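You operate a simulated robot arm through the tools that you are given. There is no shell and no other tool. Be economical: measure what you need, move in short steps, check, and stop when the job is done.

You run a simulated robot arm. Do the job below in one go: nothing can be reset, and whatever is moved stays where it is left.

## Task
Open the right cabinet door, take the chain oil bottle from the top shelf of the deck cabinet and leave it on the grid board and shut the door again. Open the narrow cabinet door, put the black magnifier from the top shelf of the narrow cabinet on the top of the blue cabinet and shut the door again. Push the right desk door shut. Stack the bundle marked "35 m" from the top of the blue bench on top of the bundle labelled "23 m". Stack the tin marked "grease" from the workbench top on top of the tin labelled "polish". Fetch the grey pad and set it on the pallet on the lift trolley. Do these in any order. Set down upright: chain oil bottle, black magnifier.
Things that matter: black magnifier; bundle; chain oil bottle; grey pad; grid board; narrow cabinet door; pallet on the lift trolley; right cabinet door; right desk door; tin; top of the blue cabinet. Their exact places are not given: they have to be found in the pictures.

Only the result counts: the job must be done as asked and must still hold three seconds after the hand-in. Knocking over, shifting, dropping, spilling or breaking anything else fails it.

## Robot
A 7-joint arm with a four-finger gripper on a trunk, on a base that drives. Base frame: it is fixed to the floor where the robot stands at the start and does not move with it; the origin is under the middle of the robot, x ahead of it, y to its left, z up. Units: m, degrees, N and s.
Its first joint turns from -69.0 to 172.0 degrees. Places, roughly: black magnifier (5x5x5 cm) [-2.5, 0.7, 0.7]; bundle [4.75, 1.5, 0.75]; chain oil bottle [2, -0.25, 0.5]; grey pad (9x6x5 cm) [5.5, 0.1, 0.8]; grid board (30x26x1 cm) [1, -2.7, 0.8]; narrow cabinet door [-2.4, 0.7, 0.6]; pallet on the lift trolley [4.1, -1, 0.3]; right cabinet door [1.8, -0.1, 0.4]; right desk door [-3.6, -0.7, 0.4]; tin [5.5, 0.5, 0.75]; top of the blue cabinet [1.5, 3.7, 0.8]. Payload 3.67 kg.
Tool frame: the origin (TCP) lies between the finger pads and is the grasp point; the fingertips stand 0.028 m ahead of it; z points along the fingers, y is the line along which they close. The gripper opens to 0.112 m. The gripper's body begins 0.073 m behind the TCP.
Orientation is that of the tool frame in the base frame, as [roll, pitch, yaw] about the fixed x, y, z axes, in that order (R = Rz(yaw) Ry(pitch) Rx(roll)). With the fingers straight down and closing along the base's y, the tool's x points along the base's -x, its y along +y and its z along -z.

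## Interface
- The arm moves only by the tool nudge_tool. Its argument "rows" is one flat list of numbers, 7 for each row, row after row: the finger opening in m, from 0 to 0.112, then the shift along the tool's x, y, z in units of 50 mm (1.0 is 50 mm), then the turn, a rotation vector about the tool's x, y, z in units of 6 degrees (1.0 is 6 degrees). In form: [claw, tx, ty, tz, rx, ry, rz, claw, tx, ty, tz, rx, ry, rz, ...]. A call has 1 to 10 rows; each row shifts and turns the commanded pose from where the row before left it, along the tool's axes as they then stand. A call with a number of a shift or a turn outside -1 to 1 is refused whole. Each row takes 0.2 s and may step no farther than 0.05 m and 8.6 degrees from the row before; otherwise, or with a gripper value out of range, the whole call is refused. Where a pose cannot be reached the arm comes as near as it can. A force on the tool above 40 N (or 10 N above the force at the start of the call, whichever is more), or a blocked arm, ends the call early, and 0.2 s more pass. Each finger halts on what it meets, pressing with about 24 N; the grip force reading is that of the motor and also rises with nothing between the fingers. The clock runs only during rows and for 0.2 s after the last one: add rows that do not move to give the fingers time. The reply holds the time, the measured pose of the TCP, the force on the tool along the base axes, the opening and the grip force, in the units named above and with some noise, with the torque about the TCP (base axes, N m) and any sound that the robot's microphone picked up.
- Cameras (640 x 400 px; columns grow to the right, rows downward): "scene" is now at [0.152, -0.0014, 1.2705]; the picture's right is [-0.04, -1.00, -0.00], its down [-0.54, 0.02, -0.84] and it looks along [0.84, -0.03, -0.54] (base axes); focal length 254 px, centre (320, 200). "wrist" rides on the gripper at [0.06, -0.018, -0.104] in the tool frame; the picture's right is [0.29, 0.96, 0.00], its down [-0.80, 0.24, -0.55] and it looks along [-0.53, 0.16, 0.83] (tool axes); focal length 234 px, centre (320, 200).
- camera(camera): a new picture of that camera. It takes no simulated time.
- lift_body(by): slides the trunk up (or, below 0, down) by that many m; the arm and the scene camera ride with it, the base frame stays. It gives what a move gives, with no picture.
- drive_base(legs): drives the robot by 1 to 6 legs, each [ahead, turn to the left] in m and degrees, along the robot's own axes; the way and the turn of a leg run together, so that a leg with both is an arc; at most 1.5 m and 180 degrees a leg. The arm and the cameras ride along, it lands a little off, and it stops where it bumps. It gives what a move gives.
- head_to(pan, tilt): turns the head with the scene camera to pan (to the left, within 86 degrees either way) and tilt (down, from -29 to 69), counted from straight ahead of the robot. It gives what a move gives.
- locate(camera, pixels): for up to 12 pixels [column, row] of the newest picture of that camera ("zoom" is the newest enlarged one), the place [x, y, z] in the base frame of the surface seen there, good to about 0.002 m, but the place of the scene camera against the robot may be out by one fixed shift of up to 0.018 m in any direction. It takes no simulated time.
- close_up(camera, box): a new picture of the part [left, top, right, bottom] of that camera's present view, enlarged. It takes no simulated time.
- close_job(): hands the job in; it is judged then, once.

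Go step by step. Measure first, check grasps and placings, and put right what went wrong. The budget is 145 turns and 168 pictures, counting those below and the enlarged ones. Unless the task says otherwise, let go and move clear before handing in, and close with one line.

The tools are called as name(argument=value, ...) on one line, values as JSON. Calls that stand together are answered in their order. nudge_tool: Moves the arm, as the interface text tells. Its arguments: {"type":"object","properties":{"rows":{"type":"array"}},"required":["rows"]} The other tools are called the same way: lift_body (by) slides the trunk up or down; drive_base (legs) drives the base; head_to (pan, tilt) turns the head that bears the scene camera; camera (camera) takes a picture; locate (camera, pixels) gives the place of the surface under pixels of a picture; close_up (camera, box) takes an enlarged picture of a part of a camera's view; close_job () hands the job in.

At the start:

```text
t: 0.0
position: [0.7338, 0.0089, 0.6172]
orientation: [-180.0, 0.0, -179.9]
ft_force: [-0.7, 0.6, 1.2]
moment: [0.01, 0.02, 0.0]
opening: 0.112
grasp_force: 0.0
trunk travel left (down, up): [-0.4, 0.44]
robot x, y, heading: [0.0023, -0.0018, -0.3]
head pan, tilt: [-2.1, 32.9]
```

scene: 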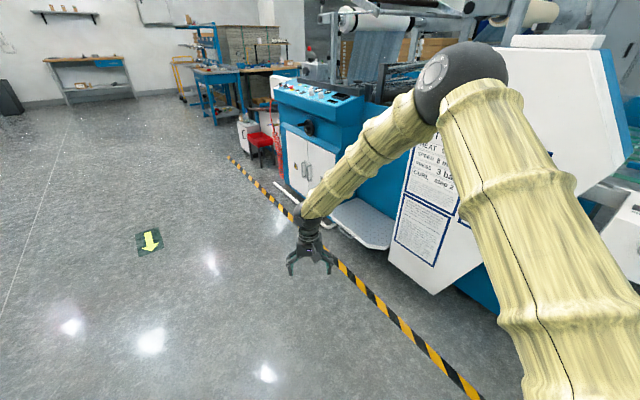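
wrist: 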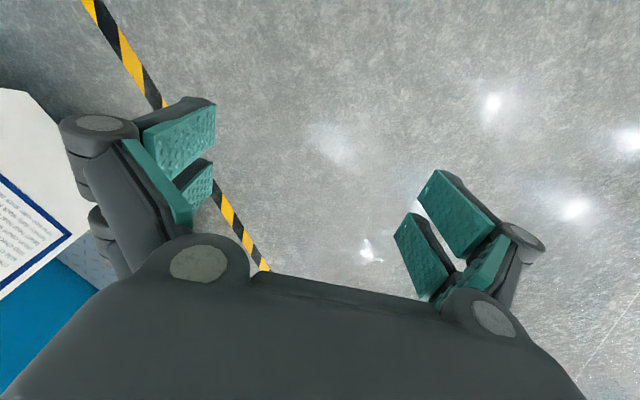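

The first picture shows the machine ahead with a white two-door cabinet near (310,165) and benches farther off. I'll look around by turning the head.

close_up(camera="scene", box=[160, 0, 400, 150])

locate(camera="scene", pixels=[[310, 155], [290, 145], [335, 165], [210, 75], [260, 70], [265, 140], [370, 235], [85, 60], [240, 130], [320, 95], [275, 90], [300, 225]])

head_to(pan=-60, tilt=25)

```text
2.67 times, centred on (280, 75) of scene
```

zoom: 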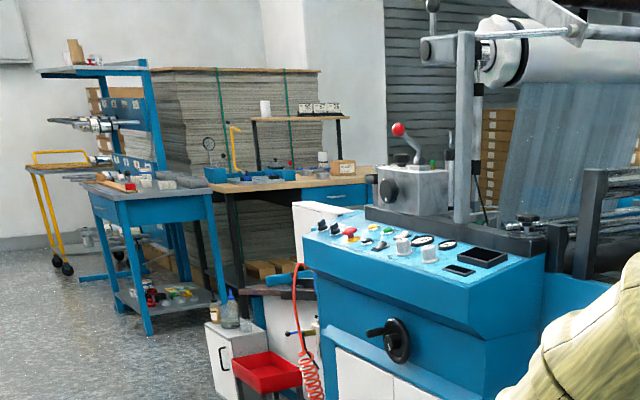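

```text
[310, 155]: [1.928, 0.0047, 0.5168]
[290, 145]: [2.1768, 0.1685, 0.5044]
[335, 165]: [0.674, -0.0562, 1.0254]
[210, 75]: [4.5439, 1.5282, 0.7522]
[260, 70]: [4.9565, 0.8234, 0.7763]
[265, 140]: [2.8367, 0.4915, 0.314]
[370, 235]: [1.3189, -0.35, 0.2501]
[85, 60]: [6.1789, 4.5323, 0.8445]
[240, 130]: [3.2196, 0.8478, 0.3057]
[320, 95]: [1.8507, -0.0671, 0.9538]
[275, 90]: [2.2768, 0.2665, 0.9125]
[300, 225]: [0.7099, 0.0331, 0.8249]
```

```text
t: 1.3
position: [0.7334, 0.0083, 0.6171]
orientation: [180.0, 0.0, 180.0]
ft_force: [0.1, 0.3, 0.5]
moment: [-0.01, -0.03, 0.02]
opening: 0.1117
grasp_force: 0.1
trunk travel left (down, up): [-0.4, 0.44]
robot x, y, heading: [-0.0029, 0.0005, 0.3]
head pan, tilt: [-60.0, 25.0]
```

Deck cabinet front lies near (1.93,0.0)–(2.18,0.17), machine slanted. Looking right and left now.

camera(camera="scene")

head_to(pan=75, tilt=20)

camera(camera="scene")

```text
164 pictures are left
```

scene: 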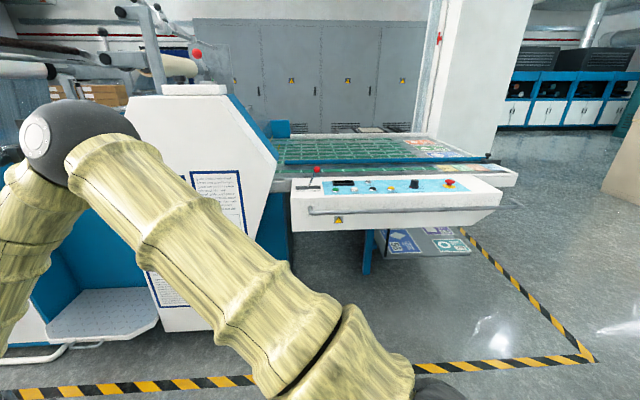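

```text
t: 3.4
position: [0.7331, 0.0091, 0.6172]
orientation: [179.9, 0.1, -179.9]
ft_force: [0.3, -0.2, 0.7]
moment: [-0.02, -0.02, 0.03]
opening: 0.112
grasp_force: 0.1
trunk travel left (down, up): [-0.4, 0.44]
robot x, y, heading: [0.0005, 0.0018, -0.1]
head pan, tilt: [75.0, 20.0]
```

```text
163 pictures are left
```

scene: 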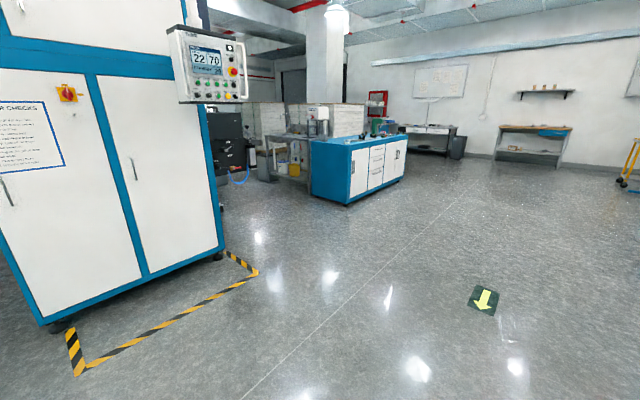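

The blue cabinet (350,150) is to the left. First job: the deck cabinet; I'll look straight at its doors.

head_to(pan=-2, tilt=25)

close_up(camera="scene", box=[230, 80, 390, 200])

```text
t: 4.9
position: [0.7335, 0.0087, 0.6171]
orientation: [-180.0, -0.1, 180.0]
ft_force: [-0.2, -0.4, 0.9]
moment: [0.02, -0.01, -0.03]
opening: 0.1121
grasp_force: 0.0
trunk travel left (down, up): [-0.4, 0.44]
robot x, y, heading: [0.001, -0.0006, 0.0]
head pan, tilt: [-2.0, 25.0]
```

```text
3.33 times, centred on (310, 140) of scene
```

zoom: 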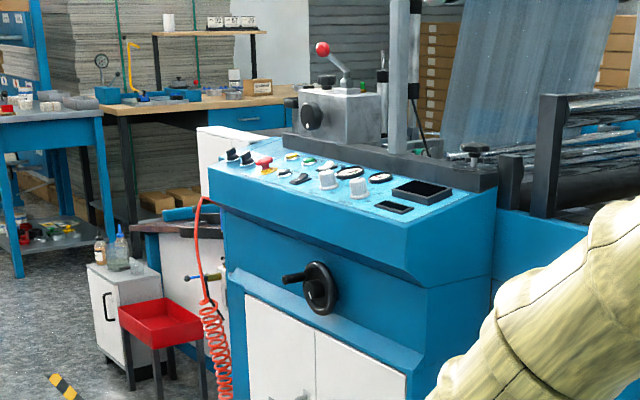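

locate(camera="zoom", pixels=[[246, 300], [315, 340], [404, 380], [300, 392], [215, 210], [425, 290], [490, 280], [320, 300], [290, 278]])

head_to(pan=2, tilt=40)

camera(camera="scene")

```text
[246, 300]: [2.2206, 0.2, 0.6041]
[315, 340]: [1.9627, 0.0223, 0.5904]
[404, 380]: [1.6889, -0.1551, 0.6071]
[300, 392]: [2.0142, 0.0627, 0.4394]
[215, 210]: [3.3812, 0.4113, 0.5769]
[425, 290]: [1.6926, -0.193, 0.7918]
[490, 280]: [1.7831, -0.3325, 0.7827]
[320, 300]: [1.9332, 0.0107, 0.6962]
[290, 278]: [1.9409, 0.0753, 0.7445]
```

```text
t: 5.7
position: [0.7344, 0.0095, 0.6169]
orientation: [180.0, 0.0, 179.9]
ft_force: [-0.2, 1.2, 0.0]
moment: [-0.01, 0.02, 0.0]
opening: 0.1119
grasp_force: 0.0
trunk travel left (down, up): [-0.4, 0.44]
robot x, y, heading: [-0.0002, 0.0019, 0.1]
head pan, tilt: [2.0, 40.0]
```

```text
161 pictures are left
```

scene: 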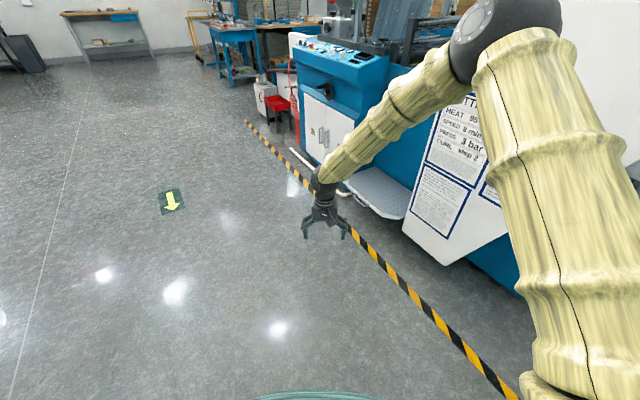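

Door plane runs from (1.69,-0.155) to (2.22,0.20), z up to 0.605, normal (-0.555,0.83). I'll tuck the arm and drive to face it.

nudge_tool(rows=[0.112, 0.9, 0, 0, 0, 0, 0, 0.112, 0.9, 0, 0, 0, 0, 0, 0.112, 0.9, 0, 0, 0, 0, 0, 0.112, 0.9, 0, 0, 0, 0, 0, 0.112, 0.9, 0, 0, 0, 0, 0, 0.112, 0.9, 0, 0, 0, 0, 0])

drive_base(legs=[[0, 30], [0.87, 0], [0.87, 0], [0, -86]])

head_to(pan=-5, tilt=40)

camera(camera="scene")

```text
t: 7.1
position: [0.4585, 0.0056, 0.6078]
orientation: [178.6, -1.8, 178.3]
ft_force: [1.2, 0.3, -0.6]
moment: [-0.02, -0.05, 0.0]
opening: 0.112
grasp_force: 0.1
trunk travel left (down, up): [-0.4, 0.44]
robot x, y, heading: [0.0016, -0.0035, -0.2]
head pan, tilt: [2.0, 40.0]
```

```text
t: 21.1
position: [1.783, 0.4994, 0.6201]
orientation: [178.1, -0.6, 122.5]
ft_force: [0.2, 0.7, 0.1]
moment: [-0.01, -0.01, 0.02]
opening: 0.1121
grasp_force: 0.0
trunk travel left (down, up): [-0.4, 0.44]
robot x, y, heading: [1.5108, 0.8816, -56.3]
head pan, tilt: [2.0, 40.0]
```

```text
t: 21.8
position: [1.7843, 0.4996, 0.6197]
orientation: [177.9, -0.6, 122.4]
ft_force: [0.2, -0.1, -0.7]
moment: [-0.01, 0.0, 0.0]
opening: 0.1121
grasp_force: 0.1
trunk travel left (down, up): [-0.4, 0.44]
robot x, y, heading: [1.5136, 0.8772, -56.0]
head pan, tilt: [-5.0, 40.0]
```

```text
160 pictures are left
```

scene: 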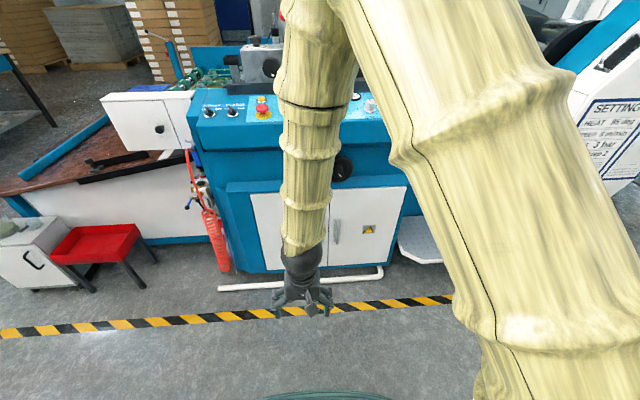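

The right door (370,225) with its vertical handle near (337,230) is visible; measure it.

close_up(camera="scene", box=[240, 170, 440, 300])

```text
3.08 times, centred on (340, 235) of scene
```

zoom: 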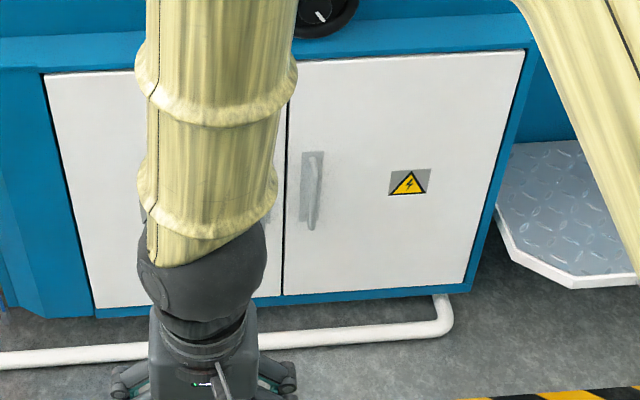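

locate(camera="zoom", pixels=[[312, 156], [309, 190], [309, 226], [324, 190], [330, 230], [310, 120], [290, 100], [527, 50], [283, 290], [470, 290], [325, 160], [400, 340]])

locate(camera="scene", pixels=[[344, 166], [420, 220], [320, 295]])

```text
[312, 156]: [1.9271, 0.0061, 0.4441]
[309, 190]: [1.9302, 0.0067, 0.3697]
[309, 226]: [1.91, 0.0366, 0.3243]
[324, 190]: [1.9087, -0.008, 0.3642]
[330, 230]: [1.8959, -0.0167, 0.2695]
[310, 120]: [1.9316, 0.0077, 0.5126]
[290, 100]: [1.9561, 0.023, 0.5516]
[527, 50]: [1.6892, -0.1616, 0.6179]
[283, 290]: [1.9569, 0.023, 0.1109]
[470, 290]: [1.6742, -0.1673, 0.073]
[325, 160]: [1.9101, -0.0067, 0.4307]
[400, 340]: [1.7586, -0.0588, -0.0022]
```

```text
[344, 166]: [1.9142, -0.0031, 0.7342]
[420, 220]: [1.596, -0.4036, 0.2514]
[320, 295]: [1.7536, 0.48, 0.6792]
```

I need a sharper view of the handle.

close_up(camera="scene", box=[320, 205, 360, 255])

```text
8.00 times, centred on (340, 230) of scene
```

zoom: 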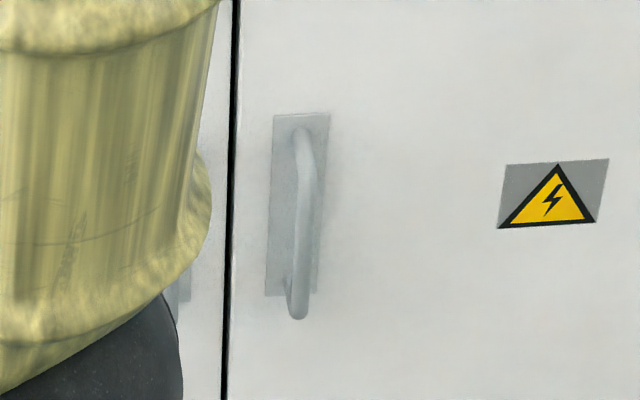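

locate(camera="zoom", pixels=[[302, 140], [308, 180], [305, 220], [302, 260], [299, 300], [275, 120], [328, 118], [312, 220], [298, 315]])

```text
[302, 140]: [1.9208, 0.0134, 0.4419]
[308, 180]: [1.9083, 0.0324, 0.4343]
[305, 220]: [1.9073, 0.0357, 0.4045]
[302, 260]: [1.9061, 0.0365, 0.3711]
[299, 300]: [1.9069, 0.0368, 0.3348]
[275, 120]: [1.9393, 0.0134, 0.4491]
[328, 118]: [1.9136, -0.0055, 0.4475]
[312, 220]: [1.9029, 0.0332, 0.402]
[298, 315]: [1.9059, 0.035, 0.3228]
```

Bar axis is at about (1.909,0.032), z 0.325–0.435. I'll lower the trunk, extend, and pitch the gripper horizontal toward the door.

lift_body(by=-0.24)

nudge_tool(rows=[0.112, -1, 0, 0, 0, 0, 0, 0.112, -1, 0, 0, 0, 0, 0, 0.112, -1, 0, 0, 0, 0, 0, 0.112, -1, 0, 0, 0, 0, 0, 0.112, 0, 0, 0, 0, -1, 0, 0.112, 0, 0, 0, 0, -1, 0, 0.112, 0, 0, 0, 0, -1, 0, 0.112, 0, 0, 0, 0, -1, 0, 0.112, 0, 0, 0, 0, -1, 0])

nudge_tool(rows=[0.112, 0, 0, 0, 0, -1, 0, 0.112, 0, 0, 0, 0, -1, 0, 0.112, 0, 0, 0, 0, -1, 0, 0.112, 0, 0, 0, 0, -1, 0, 0.112, 0, 0, 0, 0, -1, 0, 0.112, 0, 0, 0, 0, -1, 0, 0.112, 0, 0, 0, 0, -1, 0, 0.112, 0, 0, 0, 0, -1, 0, 0.112, 0, 0, 0, 0, -1, 0, 0.112, 0, 0, 0, 0, -1, 0])

camera(camera="wrist")

camera(camera="scene")

```text
t: 24.3
position: [1.7842, 0.4974, 0.3814]
orientation: [177.8, -0.6, 122.3]
ft_force: [-0.4, 0.6, 0.2]
moment: [0.0, 0.03, -0.01]
opening: 0.1121
grasp_force: 0.1
trunk travel left (down, up): [-0.16, 0.68]
robot x, y, heading: [1.5137, 0.8811, -56.0]
head pan, tilt: [-5.0, 40.0]
```

```text
t: 26.3
position: [1.8806, 0.3157, 0.3801]
orientation: [174.2, 28.2, 116.4]
ft_force: [-0.2, 0.2, 0.2]
moment: [-0.02, -0.01, 0.04]
opening: 0.1123
grasp_force: 0.1
trunk travel left (down, up): [-0.16, 0.68]
robot x, y, heading: [1.5137, 0.8832, -56.0]
head pan, tilt: [-5.0, 40.0]
```

```text
t: 28.5
position: [1.8901, 0.3292, 0.3785]
orientation: [103.0, 88.2, 45.5]
ft_force: [-0.2, -0.6, 0.7]
moment: [0.02, -0.03, -0.01]
opening: 0.1121
grasp_force: 0.0
trunk travel left (down, up): [-0.16, 0.68]
robot x, y, heading: [1.5162, 0.8772, -56.0]
head pan, tilt: [-5.0, 40.0]
```

```text
157 pictures are left
```

wrist: 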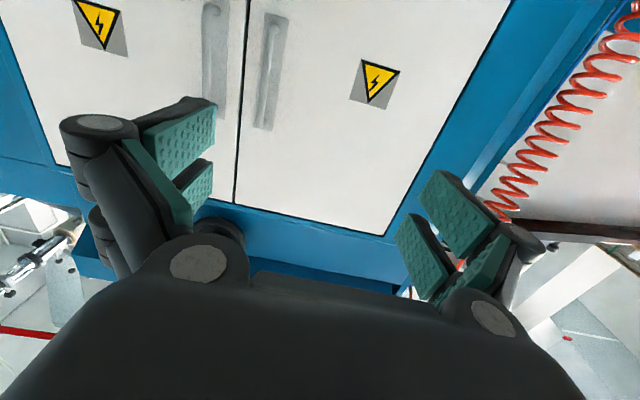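

```text
156 pictures are left
```

scene: 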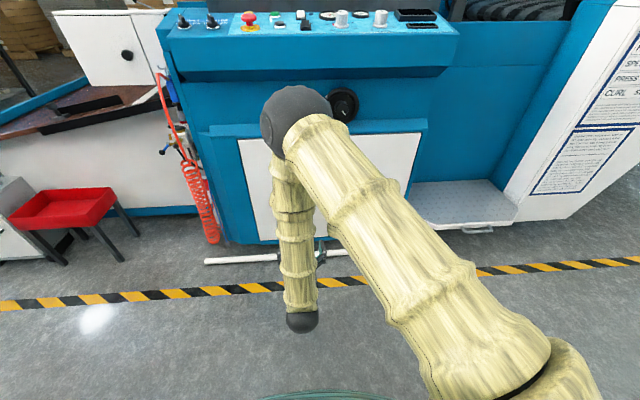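

Gripper is now horizontal. Use the wrist picture: the right door's handle is at (213,60).

close_up(camera="wrist", box=[180, 0, 300, 140])

locate(camera="scene", pixels=[[290, 110], [345, 100], [300, 90], [265, 120], [300, 320]])

```text
2.86 times, centred on (240, 70) of wrist
```

zoom: 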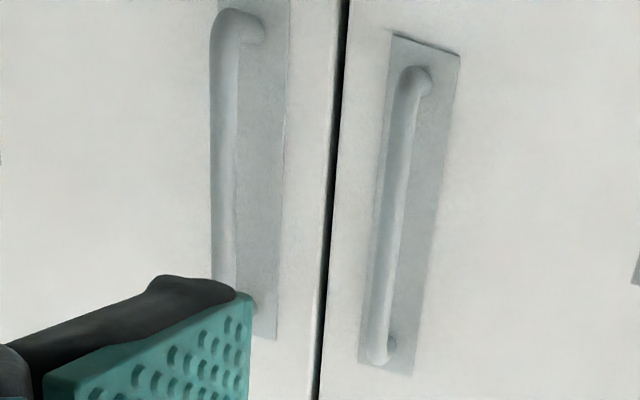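

```text
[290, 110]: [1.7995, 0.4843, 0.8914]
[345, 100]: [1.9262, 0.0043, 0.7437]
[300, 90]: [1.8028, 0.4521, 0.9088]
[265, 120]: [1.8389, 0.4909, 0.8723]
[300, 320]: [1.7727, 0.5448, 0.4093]
```

locate(camera="zoom", pixels=[[228, 40], [226, 120], [226, 200], [224, 260], [410, 90], [380, 340], [340, 100], [325, 250], [270, 100], [100, 100], [560, 200]])

```text
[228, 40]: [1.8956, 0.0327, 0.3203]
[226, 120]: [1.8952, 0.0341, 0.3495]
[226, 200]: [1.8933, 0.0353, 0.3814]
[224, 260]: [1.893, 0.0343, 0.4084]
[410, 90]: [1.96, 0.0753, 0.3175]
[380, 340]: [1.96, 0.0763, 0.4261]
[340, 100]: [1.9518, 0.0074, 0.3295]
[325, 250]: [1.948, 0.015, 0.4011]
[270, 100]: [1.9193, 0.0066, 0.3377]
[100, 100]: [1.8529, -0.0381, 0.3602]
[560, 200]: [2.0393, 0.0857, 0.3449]
```

Wrist readings put the bar at about (1.897,0.030), z≈0.32–0.42. I'll shift 0.155 to the right and go forward to just short of the bar.

nudge_tool(rows=[0.08, 0, -0.8, 0.3, 0, 0, 0, 0.08, 0, -0.8, 0.5, 0, 0, 0, 0.08, 0, -0.8, 0.5, 0, 0, 0, 0.08, 0.16, -0.7, 0.7, 0, 0, 0, 0.08, 0, 0, 1, 0, 0, 0, 0.08, 0, 0, 0.8, 0, 0, 0, 0.08, 0, 0, 0, 0, 0, 0])

camera(camera="wrist")

```text
refused: row 4 steps farther than a row can; nothing moved
```

```text
154 pictures are left
```

wrist: 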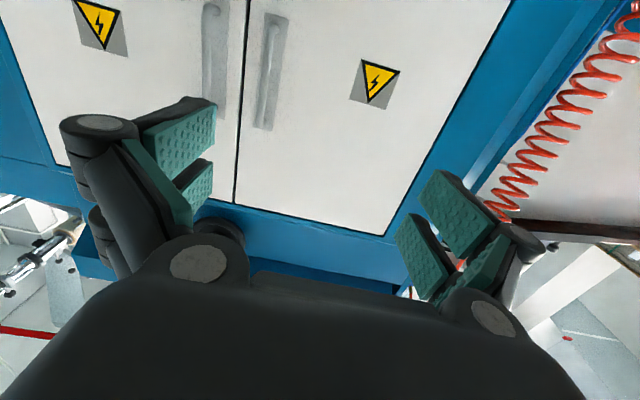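

Row 4 was too long; same move with a gentler row.

nudge_tool(rows=[0.08, 0, -0.8, 0.5, 0, 0, 0, 0.08, 0, -0.8, 0.5, 0, 0, 0, 0.08, 0, -0.8, 0.5, 0, 0, 0, 0.08, 0.16, -0.7, 0.5, 0, 0, 0, 0.08, 0, 0, 1, 0, 0, 0, 0.08, 0, 0, 0.8, 0, 0, 0, 0.08, 0, 0, 0, 0, 0, 0])

camera(camera="wrist")

```text
t: 30.1
position: [1.8627, 0.0866, 0.3631]
orientation: [107.2, 88.0, 49.6]
ft_force: [-1.0, 0.1, -0.3]
moment: [0.03, 0.0, 0.0]
opening: 0.0801
grasp_force: 0.1
trunk travel left (down, up): [-0.16, 0.68]
robot x, y, heading: [1.5118, 0.8817, -56.0]
head pan, tilt: [-5.0, 40.0]
```

```text
153 pictures are left
```

wrist: 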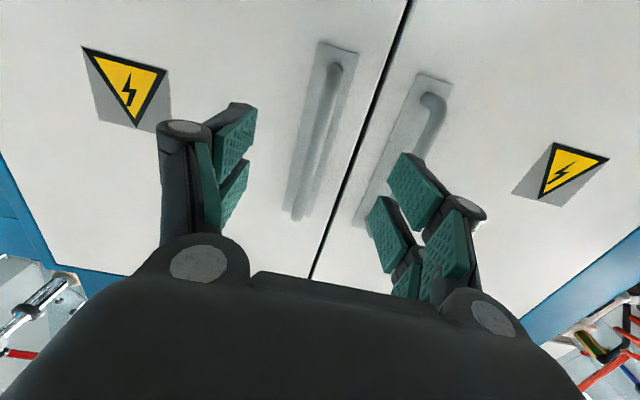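

locate(camera="wrist", pixels=[[332, 75], [322, 120], [310, 160], [300, 205], [340, 200]])

```text
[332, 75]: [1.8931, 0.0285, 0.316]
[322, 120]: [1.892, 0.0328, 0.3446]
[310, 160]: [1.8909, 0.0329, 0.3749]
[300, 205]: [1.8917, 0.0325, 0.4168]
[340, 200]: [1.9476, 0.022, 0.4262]
```

Bar axis (1.8945,0.0275): forward 0.06, then close.

nudge_tool(rows=[0.08, 0, -0.1, 0.6, 0, 0, 0, 0.08, 0, 0, 0.6, 0, 0, 0, 0.08, 0, 0, 0, 0, 0, 0, 0.0, 0, 0, 0, 0, 0, 0, 0.0, 0, 0, 0, 0, 0, 0, 0.0, 0, 0, 0, 0, 0, 0])

camera(camera="wrist")

```text
t: 31.5
position: [1.8919, 0.035, 0.3621]
orientation: [106.7, 88.1, 49.4]
ft_force: [17.1, 13.3, 0.0]
moment: [-1.48, 1.83, 0.21]
opening: 0.0113
grasp_force: 45.1
trunk travel left (down, up): [-0.16, 0.68]
robot x, y, heading: [1.5134, 0.8817, -55.8]
head pan, tilt: [-5.0, 40.0]
```

```text
152 pictures are left
```

wrist: 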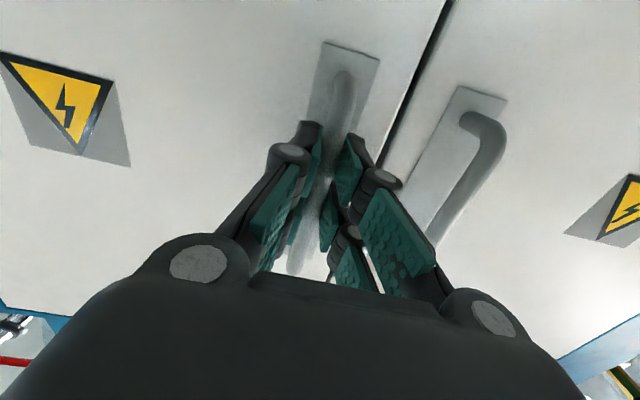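

The bar is gripped (opening 0.0113). Pull along the door arc, turning the tool with the door, 24° first.

nudge_tool(rows=[0.0, 0, -0.116, -0.604, -1, 0, 0, 0.0, 0, -0.116, -0.604, -1, 0, 0, 0.0, 0, -0.116, -0.604, -1, 0, 0, 0.0, 0, -0.116, -0.604, -1, 0, 0])

camera(camera="wrist")

```text
t: 32.2
position: [1.8409, 0.0814, 0.3621]
orientation: [95.1, 88.2, 51.0]
ft_force: [1.5, 1.4, 0.5]
moment: [-1.16, 2.12, -0.03]
opening: 0.011
grasp_force: 45.3
trunk travel left (down, up): [-0.16, 0.68]
robot x, y, heading: [1.5186, 0.8788, -56.0]
head pan, tilt: [-5.0, 40.0]
stopped in row 3: the force on the tool passed its limit at 42 N (the readings are from after the stop); the commanded pose is now the measured one
```

```text
151 pictures are left
```

wrist: 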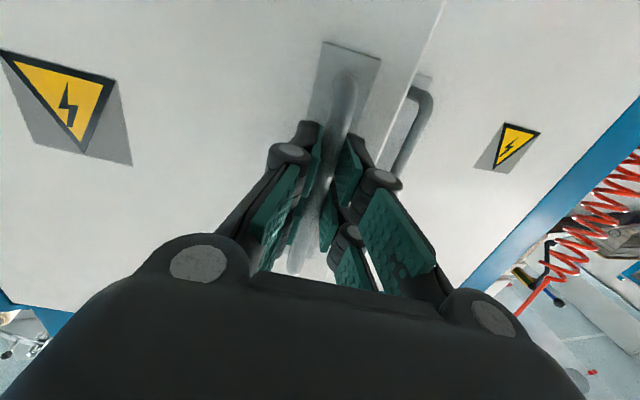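

The door has swung ~13°. Continue at half speed.

nudge_tool(rows=[0.0, 0, -0.055, -0.303, -0.5, 0, 0, 0.0, 0, -0.055, -0.303, -0.5, 0, 0, 0.0, 0, -0.055, -0.303, -0.5, 0, 0, 0.0, 0, -0.055, -0.303, -0.5, 0, 0, 0.0, 0, -0.055, -0.303, -0.5, 0, 0, 0.0, 0, -0.055, -0.303, -0.5, 0, 0, 0.0, 0, -0.055, -0.303, -0.5, 0, 0, 0.0, 0, -0.055, -0.303, -0.5, 0, 0, 0.0, 0, -0.055, -0.303, -0.5, 0, 0, 0.0, 0, -0.055, -0.303, -0.5, 0, 0])

nudge_tool(rows=[0.0, 0, -0.055, -0.303, -0.5, 0, 0, 0.0, 0, -0.055, -0.303, -0.5, 0, 0, 0.0, 0, -0.055, -0.303, -0.5, 0, 0, 0.0, 0, -0.055, -0.303, -0.5, 0, 0, 0.0, 0, -0.055, -0.303, -0.5, 0, 0, 0.0, 0, -0.055, -0.303, -0.5, 0, 0, 0.0, 0, -0.055, -0.303, -0.5, 0, 0, 0.0, 0, -0.055, -0.303, -0.5, 0, 0, 0.0, 0, -0.055, -0.303, -0.5, 0, 0, 0.0, 0, -0.055, -0.303, -0.5, 0, 0])

camera(camera="scene")

```text
t: 34.5
position: [1.697, 0.1318, 0.3621]
orientation: [55.1, 88.2, 40.8]
ft_force: [-0.1, 1.4, 0.9]
moment: [-2.22, 0.88, 0.0]
opening: 0.0107
grasp_force: 44.6
trunk travel left (down, up): [-0.16, 0.68]
robot x, y, heading: [1.5163, 0.8804, -56.0]
head pan, tilt: [-5.0, 40.0]
stopped in row 10: the force on the tool passed its limit at 42 N (the readings are from after the stop); the commanded pose is now the measured one
```

```text
t: 35.7
position: [1.6302, 0.1278, 0.3625]
orientation: [31.6, 88.3, 30.4]
ft_force: [-0.2, 4.2, 6.0]
moment: [-2.14, 0.52, -0.06]
opening: 0.0104
grasp_force: 44.8
trunk travel left (down, up): [-0.16, 0.68]
robot x, y, heading: [1.5146, 0.8794, -56.0]
head pan, tilt: [-5.0, 40.0]
stopped in row 5: the force on the tool passed its limit at 41 N (the readings are from after the stop); the commanded pose is now the measured one
```

```text
150 pictures are left
```

scene: 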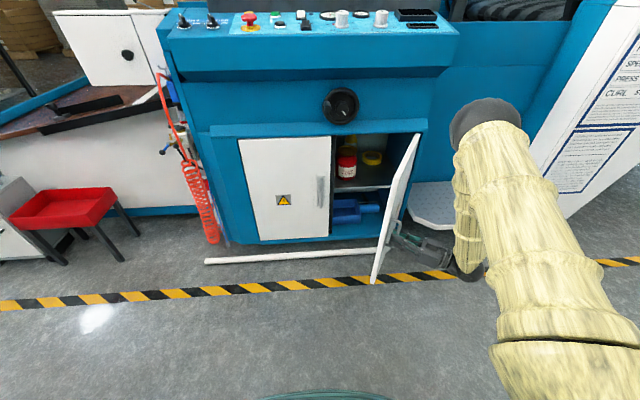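

Door is open 56°. Continue the arc a further ~30°.

nudge_tool(rows=[0.0, 0, -0.055, -0.303, -0.5, 0, 0, 0.0, 0, -0.055, -0.303, -0.5, 0, 0, 0.0, 0, -0.055, -0.303, -0.5, 0, 0, 0.0, 0, -0.055, -0.303, -0.5, 0, 0, 0.0, 0, -0.055, -0.303, -0.5, 0, 0])

nudge_tool(rows=[0.0, 0, -0.055, -0.303, -0.5, 0, 0, 0.0, 0, -0.055, -0.303, -0.5, 0, 0, 0.0, 0, -0.055, -0.303, -0.5, 0, 0, 0.0, 0, -0.055, -0.303, -0.5, 0, 0, 0.0, 0, -0.055, -0.303, -0.5, 0, 0, 0.0, 0, -0.055, -0.303, -0.5, 0, 0])

close_up(camera="scene", box=[300, 120, 460, 300])

```text
t: 37.0
position: [1.5574, 0.1044, 0.3614]
orientation: [10.0, 88.2, 23.9]
ft_force: [-1.8, 4.0, 8.3]
moment: [-1.43, 0.42, 0.02]
opening: 0.01
grasp_force: 45.0
trunk travel left (down, up): [-0.16, 0.68]
robot x, y, heading: [1.5174, 0.877, -55.8]
head pan, tilt: [-5.0, 40.0]
stopped in row 5: the force on the tool passed its limit at 42 N (the readings are from after the stop); the commanded pose is now the measured one
```

```text
t: 38.1
position: [1.4986, 0.0691, 0.3616]
orientation: [-8.3, 87.8, 19.1]
ft_force: [-2.4, 2.2, 12.5]
moment: [1.28, -0.2, -0.22]
opening: 0.0103
grasp_force: 45.2
trunk travel left (down, up): [-0.16, 0.68]
robot x, y, heading: [1.5172, 0.8797, -55.9]
head pan, tilt: [-5.0, 40.0]
stopped in row 5: the force on the tool passed its limit at 43 N (the readings are from after the stop); the commanded pose is now the measured one
```

```text
2.22 times, centred on (380, 210) of scene
```

zoom: 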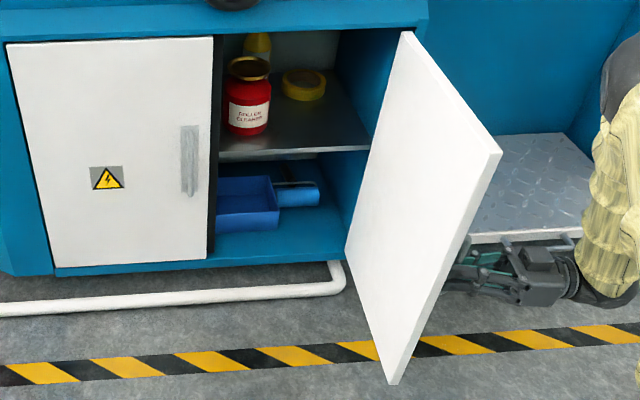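

Door open ~85°; the yellow bottle stands at the back (258,45) behind the red jar. Release and back off.

nudge_tool(rows=[0.07, 0, 0, 0, 0, 0, 0, 0.07, 0, 0, 0, 0, 0, 0, 0.07, 0, 0, -0.5, 0, 0, 0, 0.07, 0, 0, -0.6, 0, 0, 0, 0.07, 0, 0, -0.6, 0, 0, 0])

close_up(camera="scene", box=[340, 120, 400, 180])

camera(camera="scene")

```text
t: 39.3
position: [1.4251, 0.0301, 0.3557]
orientation: [-5.7, 88.1, 21.8]
ft_force: [0.8, -0.3, -0.1]
moment: [0.02, -0.03, 0.03]
opening: 0.0697
grasp_force: 0.0
trunk travel left (down, up): [-0.16, 0.68]
robot x, y, heading: [1.514, 0.8787, -55.6]
head pan, tilt: [-5.0, 40.0]
```

```text
6.67 times, centred on (370, 150) of scene
```

zoom: 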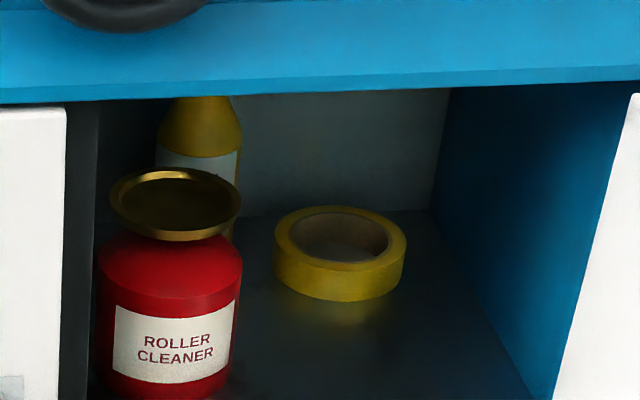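

```text
147 pictures are left
```

scene: 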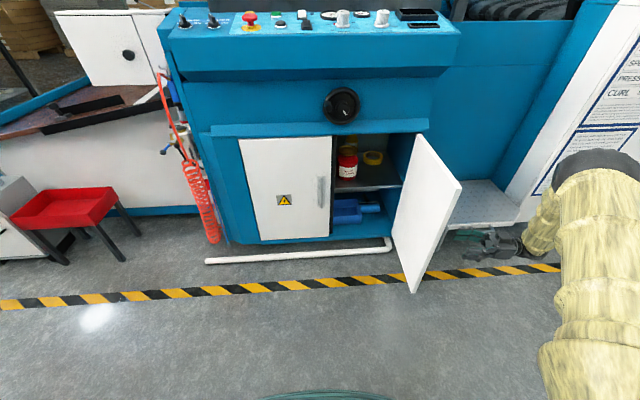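

locate(camera="zoom", pixels=[[200, 110], [160, 160], [240, 160], [205, 180], [175, 215], [120, 250], [240, 260], [170, 390], [275, 255], [405, 255], [340, 300], [340, 100]])

locate(camera="zoom", pixels=[[440, 350], [255, 220], [420, 215], [80, 250], [560, 350], [240, 190], [235, 210], [172, 140], [110, 200], [242, 200], [300, 390], [440, 200]])

```text
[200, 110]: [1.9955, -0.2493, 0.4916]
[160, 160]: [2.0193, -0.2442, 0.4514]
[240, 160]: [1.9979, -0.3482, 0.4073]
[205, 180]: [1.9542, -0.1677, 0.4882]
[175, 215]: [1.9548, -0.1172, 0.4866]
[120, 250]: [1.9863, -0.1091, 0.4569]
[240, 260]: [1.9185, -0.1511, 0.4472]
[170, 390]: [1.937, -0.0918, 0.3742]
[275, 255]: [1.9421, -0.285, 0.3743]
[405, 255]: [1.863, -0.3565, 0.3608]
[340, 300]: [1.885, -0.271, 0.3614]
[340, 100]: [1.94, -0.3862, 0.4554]
```

```text
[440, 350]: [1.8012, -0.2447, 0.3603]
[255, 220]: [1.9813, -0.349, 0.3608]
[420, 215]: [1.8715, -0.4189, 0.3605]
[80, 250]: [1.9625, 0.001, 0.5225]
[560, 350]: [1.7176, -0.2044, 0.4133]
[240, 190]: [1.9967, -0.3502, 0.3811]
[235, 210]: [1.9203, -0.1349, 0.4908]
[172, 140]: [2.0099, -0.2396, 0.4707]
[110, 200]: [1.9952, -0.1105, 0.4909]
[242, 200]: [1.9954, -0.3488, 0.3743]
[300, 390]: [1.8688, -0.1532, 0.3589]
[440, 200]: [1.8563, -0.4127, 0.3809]
```

The bottle stands partly behind the red jar; I need a better view. First swing the arm clear of the door and back to the front.

nudge_tool(rows=[0.07, 0, 0.8, -0.4, 0, 0, 0, 0.07, 0, 1, 0, 0, 0, 0, 0.07, 0, 1, 0, 0, 0, 0, 0.07, 0, 1, 0, 0, 0, 0, 0.07, 0, 1, 0, 0, 0, 0, 0.07, 0, 1, 0, 0, 0, 0, 0.07, 0, 0.6, 0, 0, 0, 0])

nudge_tool(rows=[0.07, 0, 0.3, 0.6, 1, 0, 0, 0.07, 0, 0.3, 0.6, 1, 0, 0, 0.07, 0, 0.3, 0.6, 1, 0, 0, 0.07, 0, 0.3, 0.5, 1, 0, 0, 0.07, 0, 0.4, 0.4, 1, 0, 0, 0.07, 0, 0.5, 0.3, 1, 0, 0, 0.07, 0, 0.5, 0.3, 1, 0, 0, 0.07, 0, 0.5, 0.3, 1, 0, 0, 0.07, 0, 0.5, 0, 1, 0, 0, 0.07, 0, 0.5, 0, 1, 0, 0])

lift_body(by=-0.16)

camera(camera="scene")

camera(camera="wrist")

```text
t: 40.9
position: [1.2592, 0.3051, 0.3537]
orientation: [-7.5, 88.0, 20.0]
ft_force: [0.3, -0.5, -0.2]
moment: [-0.02, -0.01, -0.05]
opening: 0.0701
grasp_force: 0.0
trunk travel left (down, up): [-0.16, 0.68]
robot x, y, heading: [1.5144, 0.881, -56.1]
head pan, tilt: [-5.0, 40.0]
```

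```text
t: 43.1
position: [1.4434, 0.5247, 0.361]
orientation: [19.7, 87.2, -13.1]
ft_force: [-3.4, 7.8, -2.4]
moment: [-0.03, -0.11, -0.34]
opening: 0.0701
grasp_force: 0.0
out of reach, approached as far as the arm can: row 10
trunk travel left (down, up): [-0.16, 0.68]
robot x, y, heading: [1.5151, 0.88, -56.0]
head pan, tilt: [-5.0, 40.0]
```

```text
t: 45.0
position: [1.4404, 0.5317, 0.1969]
orientation: [50.4, 88.1, 17.9]
ft_force: [-0.3, 0.1, 0.4]
moment: [0.01, -0.02, 0.04]
opening: 0.0701
grasp_force: 0.1
trunk travel left (down, up): [0.0, 0.84]
robot x, y, heading: [1.5114, 0.8807, -55.7]
head pan, tilt: [-5.0, 40.0]
```

```text
146 pictures are left
```

scene: 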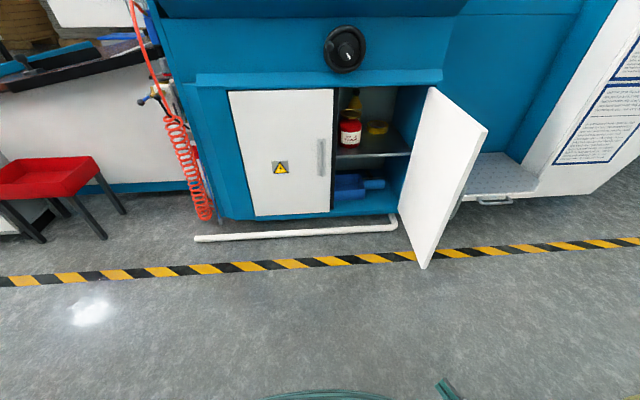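

```text
145 pictures are left
```

wrist: 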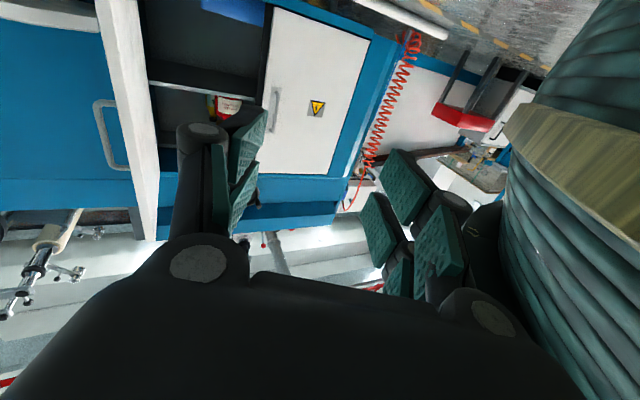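

close_up(camera="scene", box=[325, 80, 405, 160])

```text
5.00 times, centred on (365, 120) of scene
```

zoom: 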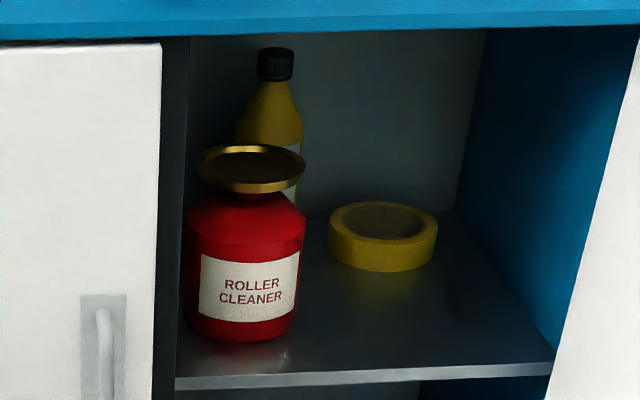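

locate(camera="zoom", pixels=[[275, 50], [275, 70], [260, 70], [291, 70], [275, 120], [240, 130], [300, 130], [252, 145], [200, 165], [302, 165], [250, 190], [190, 240]])

locate(camera="zoom", pixels=[[303, 240], [245, 325], [298, 175], [297, 195], [350, 33], [350, 60], [172, 60], [190, 60], [380, 270], [330, 235], [437, 235], [600, 60]])

```text
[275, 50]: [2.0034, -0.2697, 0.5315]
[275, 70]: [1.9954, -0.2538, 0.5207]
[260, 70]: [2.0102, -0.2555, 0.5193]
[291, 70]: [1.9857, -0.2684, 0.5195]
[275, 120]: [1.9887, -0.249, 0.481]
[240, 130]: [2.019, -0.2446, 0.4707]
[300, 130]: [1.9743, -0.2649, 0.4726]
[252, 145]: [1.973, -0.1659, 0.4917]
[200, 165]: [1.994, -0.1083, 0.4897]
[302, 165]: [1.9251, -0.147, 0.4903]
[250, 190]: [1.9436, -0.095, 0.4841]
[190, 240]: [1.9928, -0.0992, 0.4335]
```

```text
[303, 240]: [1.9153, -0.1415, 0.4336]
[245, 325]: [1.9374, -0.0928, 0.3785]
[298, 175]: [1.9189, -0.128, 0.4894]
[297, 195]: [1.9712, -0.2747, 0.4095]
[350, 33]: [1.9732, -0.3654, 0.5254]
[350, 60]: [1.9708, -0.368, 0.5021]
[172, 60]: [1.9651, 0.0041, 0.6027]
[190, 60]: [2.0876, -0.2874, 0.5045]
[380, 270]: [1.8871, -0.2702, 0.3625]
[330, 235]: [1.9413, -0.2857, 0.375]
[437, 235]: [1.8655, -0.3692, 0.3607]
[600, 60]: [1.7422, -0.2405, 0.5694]
```

Bottle cap axis ≈(2.004,-0.267), cap z≈0.505–0.53, jar top z 0.49. I'd enter from the right at ~25°, above the jar rim, so first push the door open further (to ~115°) from inside.

lift_body(by=0.18)

nudge_tool(rows=[0.0, 0, 0, 0.8, 1, 0, 0, 0.0, 0, -0.3, 0.8, 1, 0, 0, 0.0, 0, -0.3, 0.8, 1, 0, 0, 0.0, 0, -0.3, 0.8, 1, 0, 0, 0.0, 0, 0, 0.9, 0, 0, 0, 0.0, 0, 0, 0.9, 0, 0, 0, 0.0, 0, 0, 0.9, 0, 0, 0, 0.0, 0, 0, 0, 0, 0, 0])

camera(camera="scene")

```text
t: 47.0
position: [1.4404, 0.5319, 0.3774]
orientation: [50.6, 88.0, 18.0]
ft_force: [0.4, -0.5, 0.1]
moment: [0.02, -0.03, 0.04]
opening: 0.07
grasp_force: 0.1
trunk travel left (down, up): [-0.18, 0.66]
robot x, y, heading: [1.5131, 0.8807, -55.7]
head pan, tilt: [-5.0, 40.0]
```

```text
t: 48.8
position: [1.5997, 0.2788, 0.3638]
orientation: [74.6, 88.1, 18.0]
ft_force: [-0.6, -0.2, -0.9]
moment: [-0.01, 0.02, -0.01]
opening: 0.0
grasp_force: 24.3
out of reach, approached as far as the arm can: row 1, 2
trunk travel left (down, up): [-0.18, 0.66]
robot x, y, heading: [1.5152, 0.8814, -56.0]
head pan, tilt: [-5.0, 40.0]
```

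```text
143 pictures are left
```

scene: 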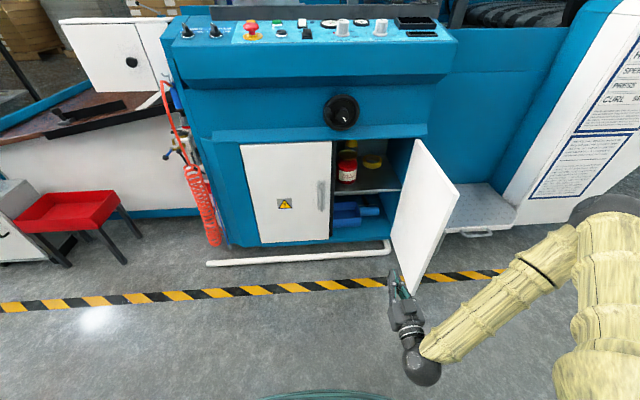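

The gripper is just outside the door's free edge (405,290). Move in behind it and push it further open.

nudge_tool(rows=[0.0, 0, 0, 0.9, 0, 0, 0, 0.0, 0, 0, 0.9, 0, 0, 0, 0.0, 0, 0, 0.6, 0, 0, 0, 0.0, 0, -0.6, 0, 0, 0, 0, 0.0, 0, -0.6, 0, 0, 0, 0, 0.0, 0, -0.5, 0, 0, 0, 0, 0.0, 0, -0.5, 0, 0, 0, 0])

nudge_tool(rows=[0.0, 0, -0.5, 0, 0.5, 0, 0, 0.0, 0, -0.5, 0, 0.5, 0, 0, 0.0, 0, -0.5, 0.1, 0.5, 0, 0, 0.0, 0, -0.5, 0.1, 0.5, 0, 0, 0.0, 0, -0.5, 0.1, 0.5, 0, 0, 0.0, 0, -0.5, 0.1, 0.5, 0, 0, 0.0, 0, -0.5, 0.1, 0.5, 0, 0])

camera(camera="scene")

```text
t: 50.4
position: [1.5742, 0.1178, 0.3606]
orientation: [75.4, 88.0, 18.9]
ft_force: [-0.3, -0.1, -0.6]
moment: [0.01, 0.02, -0.03]
opening: 0.0
grasp_force: 24.1
trunk travel left (down, up): [-0.18, 0.66]
robot x, y, heading: [1.5151, 0.8833, -55.7]
head pan, tilt: [-5.0, 40.0]
```

```text
t: 51.8
position: [1.4502, 0.0357, 0.355]
orientation: [96.1, 87.7, 21.7]
ft_force: [4.1, 8.4, 2.9]
moment: [-0.26, 0.15, 0.07]
opening: 0.0
grasp_force: 23.8
trunk travel left (down, up): [-0.18, 0.66]
robot x, y, heading: [1.514, 0.8759, -55.6]
head pan, tilt: [-5.0, 40.0]
stopped in row 7: the force on the tool passed its limit at 65 N (the readings are from after the stop); the commanded pose is now the measured one
```

```text
142 pictures are left
```

scene: 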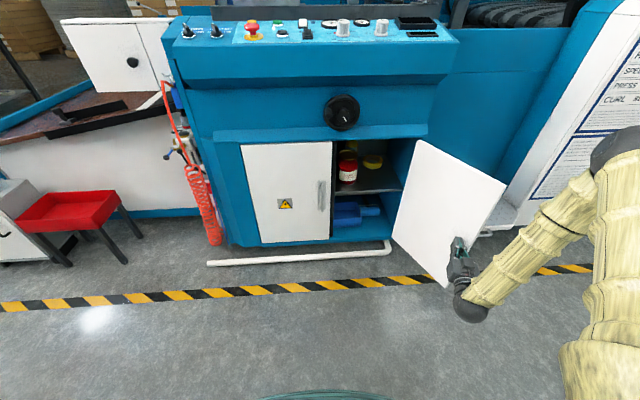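

locate(camera="scene", pixels=[[503, 187], [420, 145], [446, 285], [392, 236], [610, 160], [575, 320], [625, 370], [560, 215], [475, 310]])

```text
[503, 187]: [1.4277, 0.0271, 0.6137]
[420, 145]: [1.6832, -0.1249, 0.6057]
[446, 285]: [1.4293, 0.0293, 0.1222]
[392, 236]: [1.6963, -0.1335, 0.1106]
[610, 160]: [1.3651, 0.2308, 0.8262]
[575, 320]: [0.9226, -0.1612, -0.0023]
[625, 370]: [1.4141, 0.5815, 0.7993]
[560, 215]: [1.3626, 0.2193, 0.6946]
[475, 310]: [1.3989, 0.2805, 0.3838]
```

The door now stands ~115° open (line (1.69,-0.13)–(1.43,0.03)). Retract the arm to the front, raise the trunk, and drive round to (1.10,0.33) facing -31°.

nudge_tool(rows=[0.0, 0, 0.3, -0.8, 0, 0, 0, 0.0, 0, 0.5, -0.8, 0, 0, 0, 0.0, 0, 0.7, -0.7, -1, 0, 0, 0.0, 0, 0.8, -0.5, -1, 0, 0, 0.0, 0, 0.9, -0.3, -1, 0, 0, 0.0, 0, 0.9, -0.3, 0, 0, 0, 0.0, 0, 0.95, -0.3, 0, 0, 0, 0.0, 0, 0.95, -0.3, 0, 0, 0, 0.0, 0, 0.95, -0.3, 0, 0, 0, 0.0, 0, 0.95, -0.2, 0, 0, 0])

lift_body(by=0.36)

camera(camera="scene")

```text
t: 54.0
position: [1.7086, 0.4268, 0.3709]
orientation: [77.6, 87.6, 21.1]
ft_force: [0.4, -0.1, -0.2]
moment: [0.01, -0.01, 0.04]
opening: 0.0
grasp_force: 23.8
trunk travel left (down, up): [-0.18, 0.66]
robot x, y, heading: [1.5142, 0.8806, -55.7]
head pan, tilt: [-5.0, 40.0]
```

```text
t: 57.5
position: [1.7079, 0.4269, 0.7308]
orientation: [79.4, 87.7, 22.9]
ft_force: [-0.2, 0.7, 0.9]
moment: [-0.01, -0.01, 0.0]
opening: 0.0
grasp_force: 24.0
trunk travel left (down, up): [-0.54, 0.3]
robot x, y, heading: [1.5159, 0.8809, -55.8]
head pan, tilt: [-5.0, 40.0]
```

```text
141 pictures are left
```

scene: 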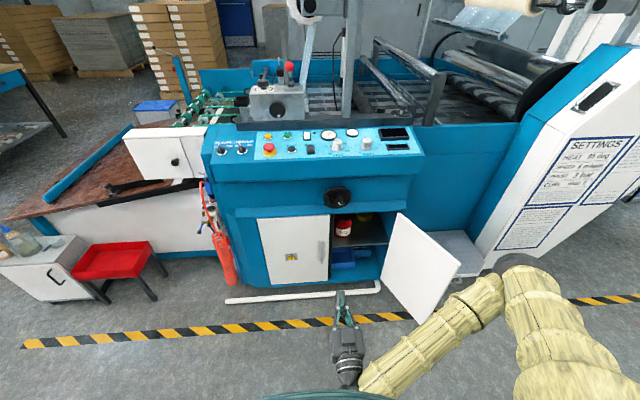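

The elbow hangs out to the right (500,275); I'd rather have it up. I'll turn to heading 53 (part of the route), reset the arm via a tool-down pose in free air there.

drive_base(legs=[[0, 109]])

nudge_tool(rows=[0.0, 0, 0, 0, 0, 1, 0, 0.0, 0, 0.4, 0.4, 0, 1, 0, 0.0, 0, 0.4, 0.4, 0, 1, 0, 0.0, 0, 0.4, 0.4, 0, 1, 0, 0.0, 0, 0.4, 0.4, 0, 1, 0, 0.0, -0.4, 0.4, 0.4, 0, 1, 0, 0.0, -0.5, 0, 0.3, 0, 1, 0, 0.0, -0.5, 0, 0.3, 0, 1, 0, 0.0, -0.6, 0, 0, 0, 1, 0, 0.0, -0.6, 0, 0, 0, 1, 0])

camera(camera="scene")

```text
t: 62.5
position: [1.8762, 1.2151, 0.7318]
orientation: [79.4, 87.7, 132.7]
ft_force: [0.0, 0.3, -1.0]
moment: [-0.02, -0.02, 0.01]
opening: 0.0001
grasp_force: 23.7
trunk travel left (down, up): [-0.54, 0.3]
robot x, y, heading: [1.5128, 0.8833, 54.0]
head pan, tilt: [-5.0, 40.0]
```

```text
t: 64.7
position: [1.9169, 1.4369, 0.78]
orientation: [177.4, 30.3, -128.0]
ft_force: [0.0, -0.8, 0.2]
moment: [-0.02, -0.01, 0.0]
opening: 0.0003
grasp_force: 23.7
trunk travel left (down, up): [-0.54, 0.3]
robot x, y, heading: [1.5169, 0.88, 53.9]
head pan, tilt: [-5.0, 40.0]
```

```text
140 pictures are left
```

scene: 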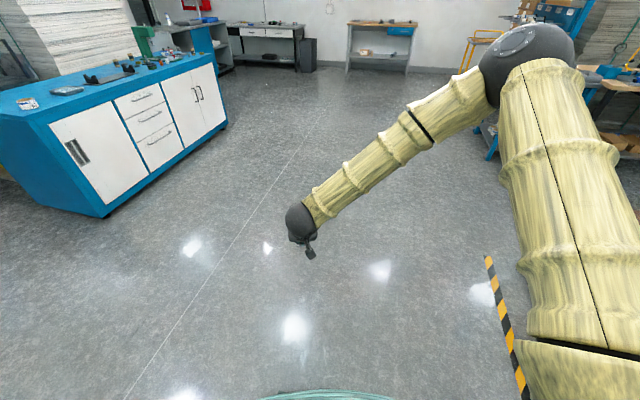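

Elbow is up again. Pull the arm in while pointing it down, then drive to the new stand.

nudge_tool(rows=[0.0, 0.7, 0, -0.4, 0, 1, 0, 0.0, 0.8, 0, -0.4, 0, 1, 0, 0.0, 0.8, 0, -0.3, 0, 1, 0, 0.0, 0.9, 0, -0.2, 0, 1, 0, 0.0, 0.9, 0, 0, 0, 1, 0])

drive_base(legs=[[-0.69, 0], [0, -85]])

head_to(pan=0, tilt=45)

camera(camera="scene")

```text
t: 65.9
position: [1.7886, 1.2615, 0.7782]
orientation: [177.7, 0.4, -126.9]
ft_force: [-0.6, -0.7, -0.3]
moment: [-0.01, -0.01, 0.01]
opening: 0.0
grasp_force: 24.2
trunk travel left (down, up): [-0.54, 0.3]
robot x, y, heading: [1.5162, 0.8792, 53.9]
head pan, tilt: [-5.0, 40.0]
```

```text
t: 73.3
position: [1.5164, 0.0906, 0.7783]
orientation: [177.7, 0.4, 148.7]
ft_force: [-0.4, 0.7, 1.0]
moment: [0.01, 0.01, 0.0]
opening: 0.0001
grasp_force: 24.1
trunk travel left (down, up): [-0.54, 0.3]
robot x, y, heading: [1.1052, 0.3243, -30.7]
head pan, tilt: [-5.0, 40.0]
```

```text
t: 74.0
position: [1.5166, 0.0911, 0.7777]
orientation: [177.9, 0.4, 148.7]
ft_force: [0.6, -0.5, 0.3]
moment: [-0.01, -0.03, 0.01]
opening: 0.0001
grasp_force: 24.2
trunk travel left (down, up): [-0.54, 0.3]
robot x, y, heading: [1.1105, 0.331, -30.3]
head pan, tilt: [0.0, 45.0]
```

```text
139 pictures are left
```

scene: 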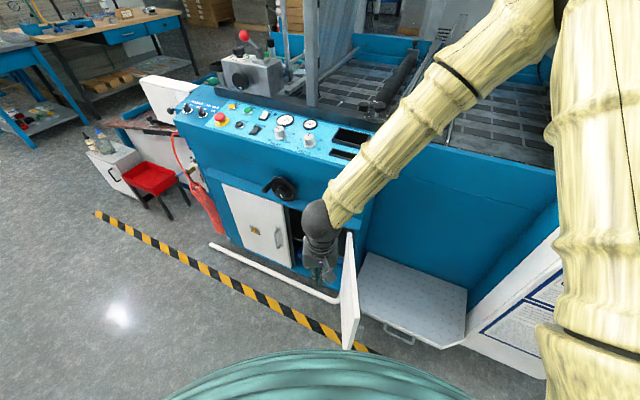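

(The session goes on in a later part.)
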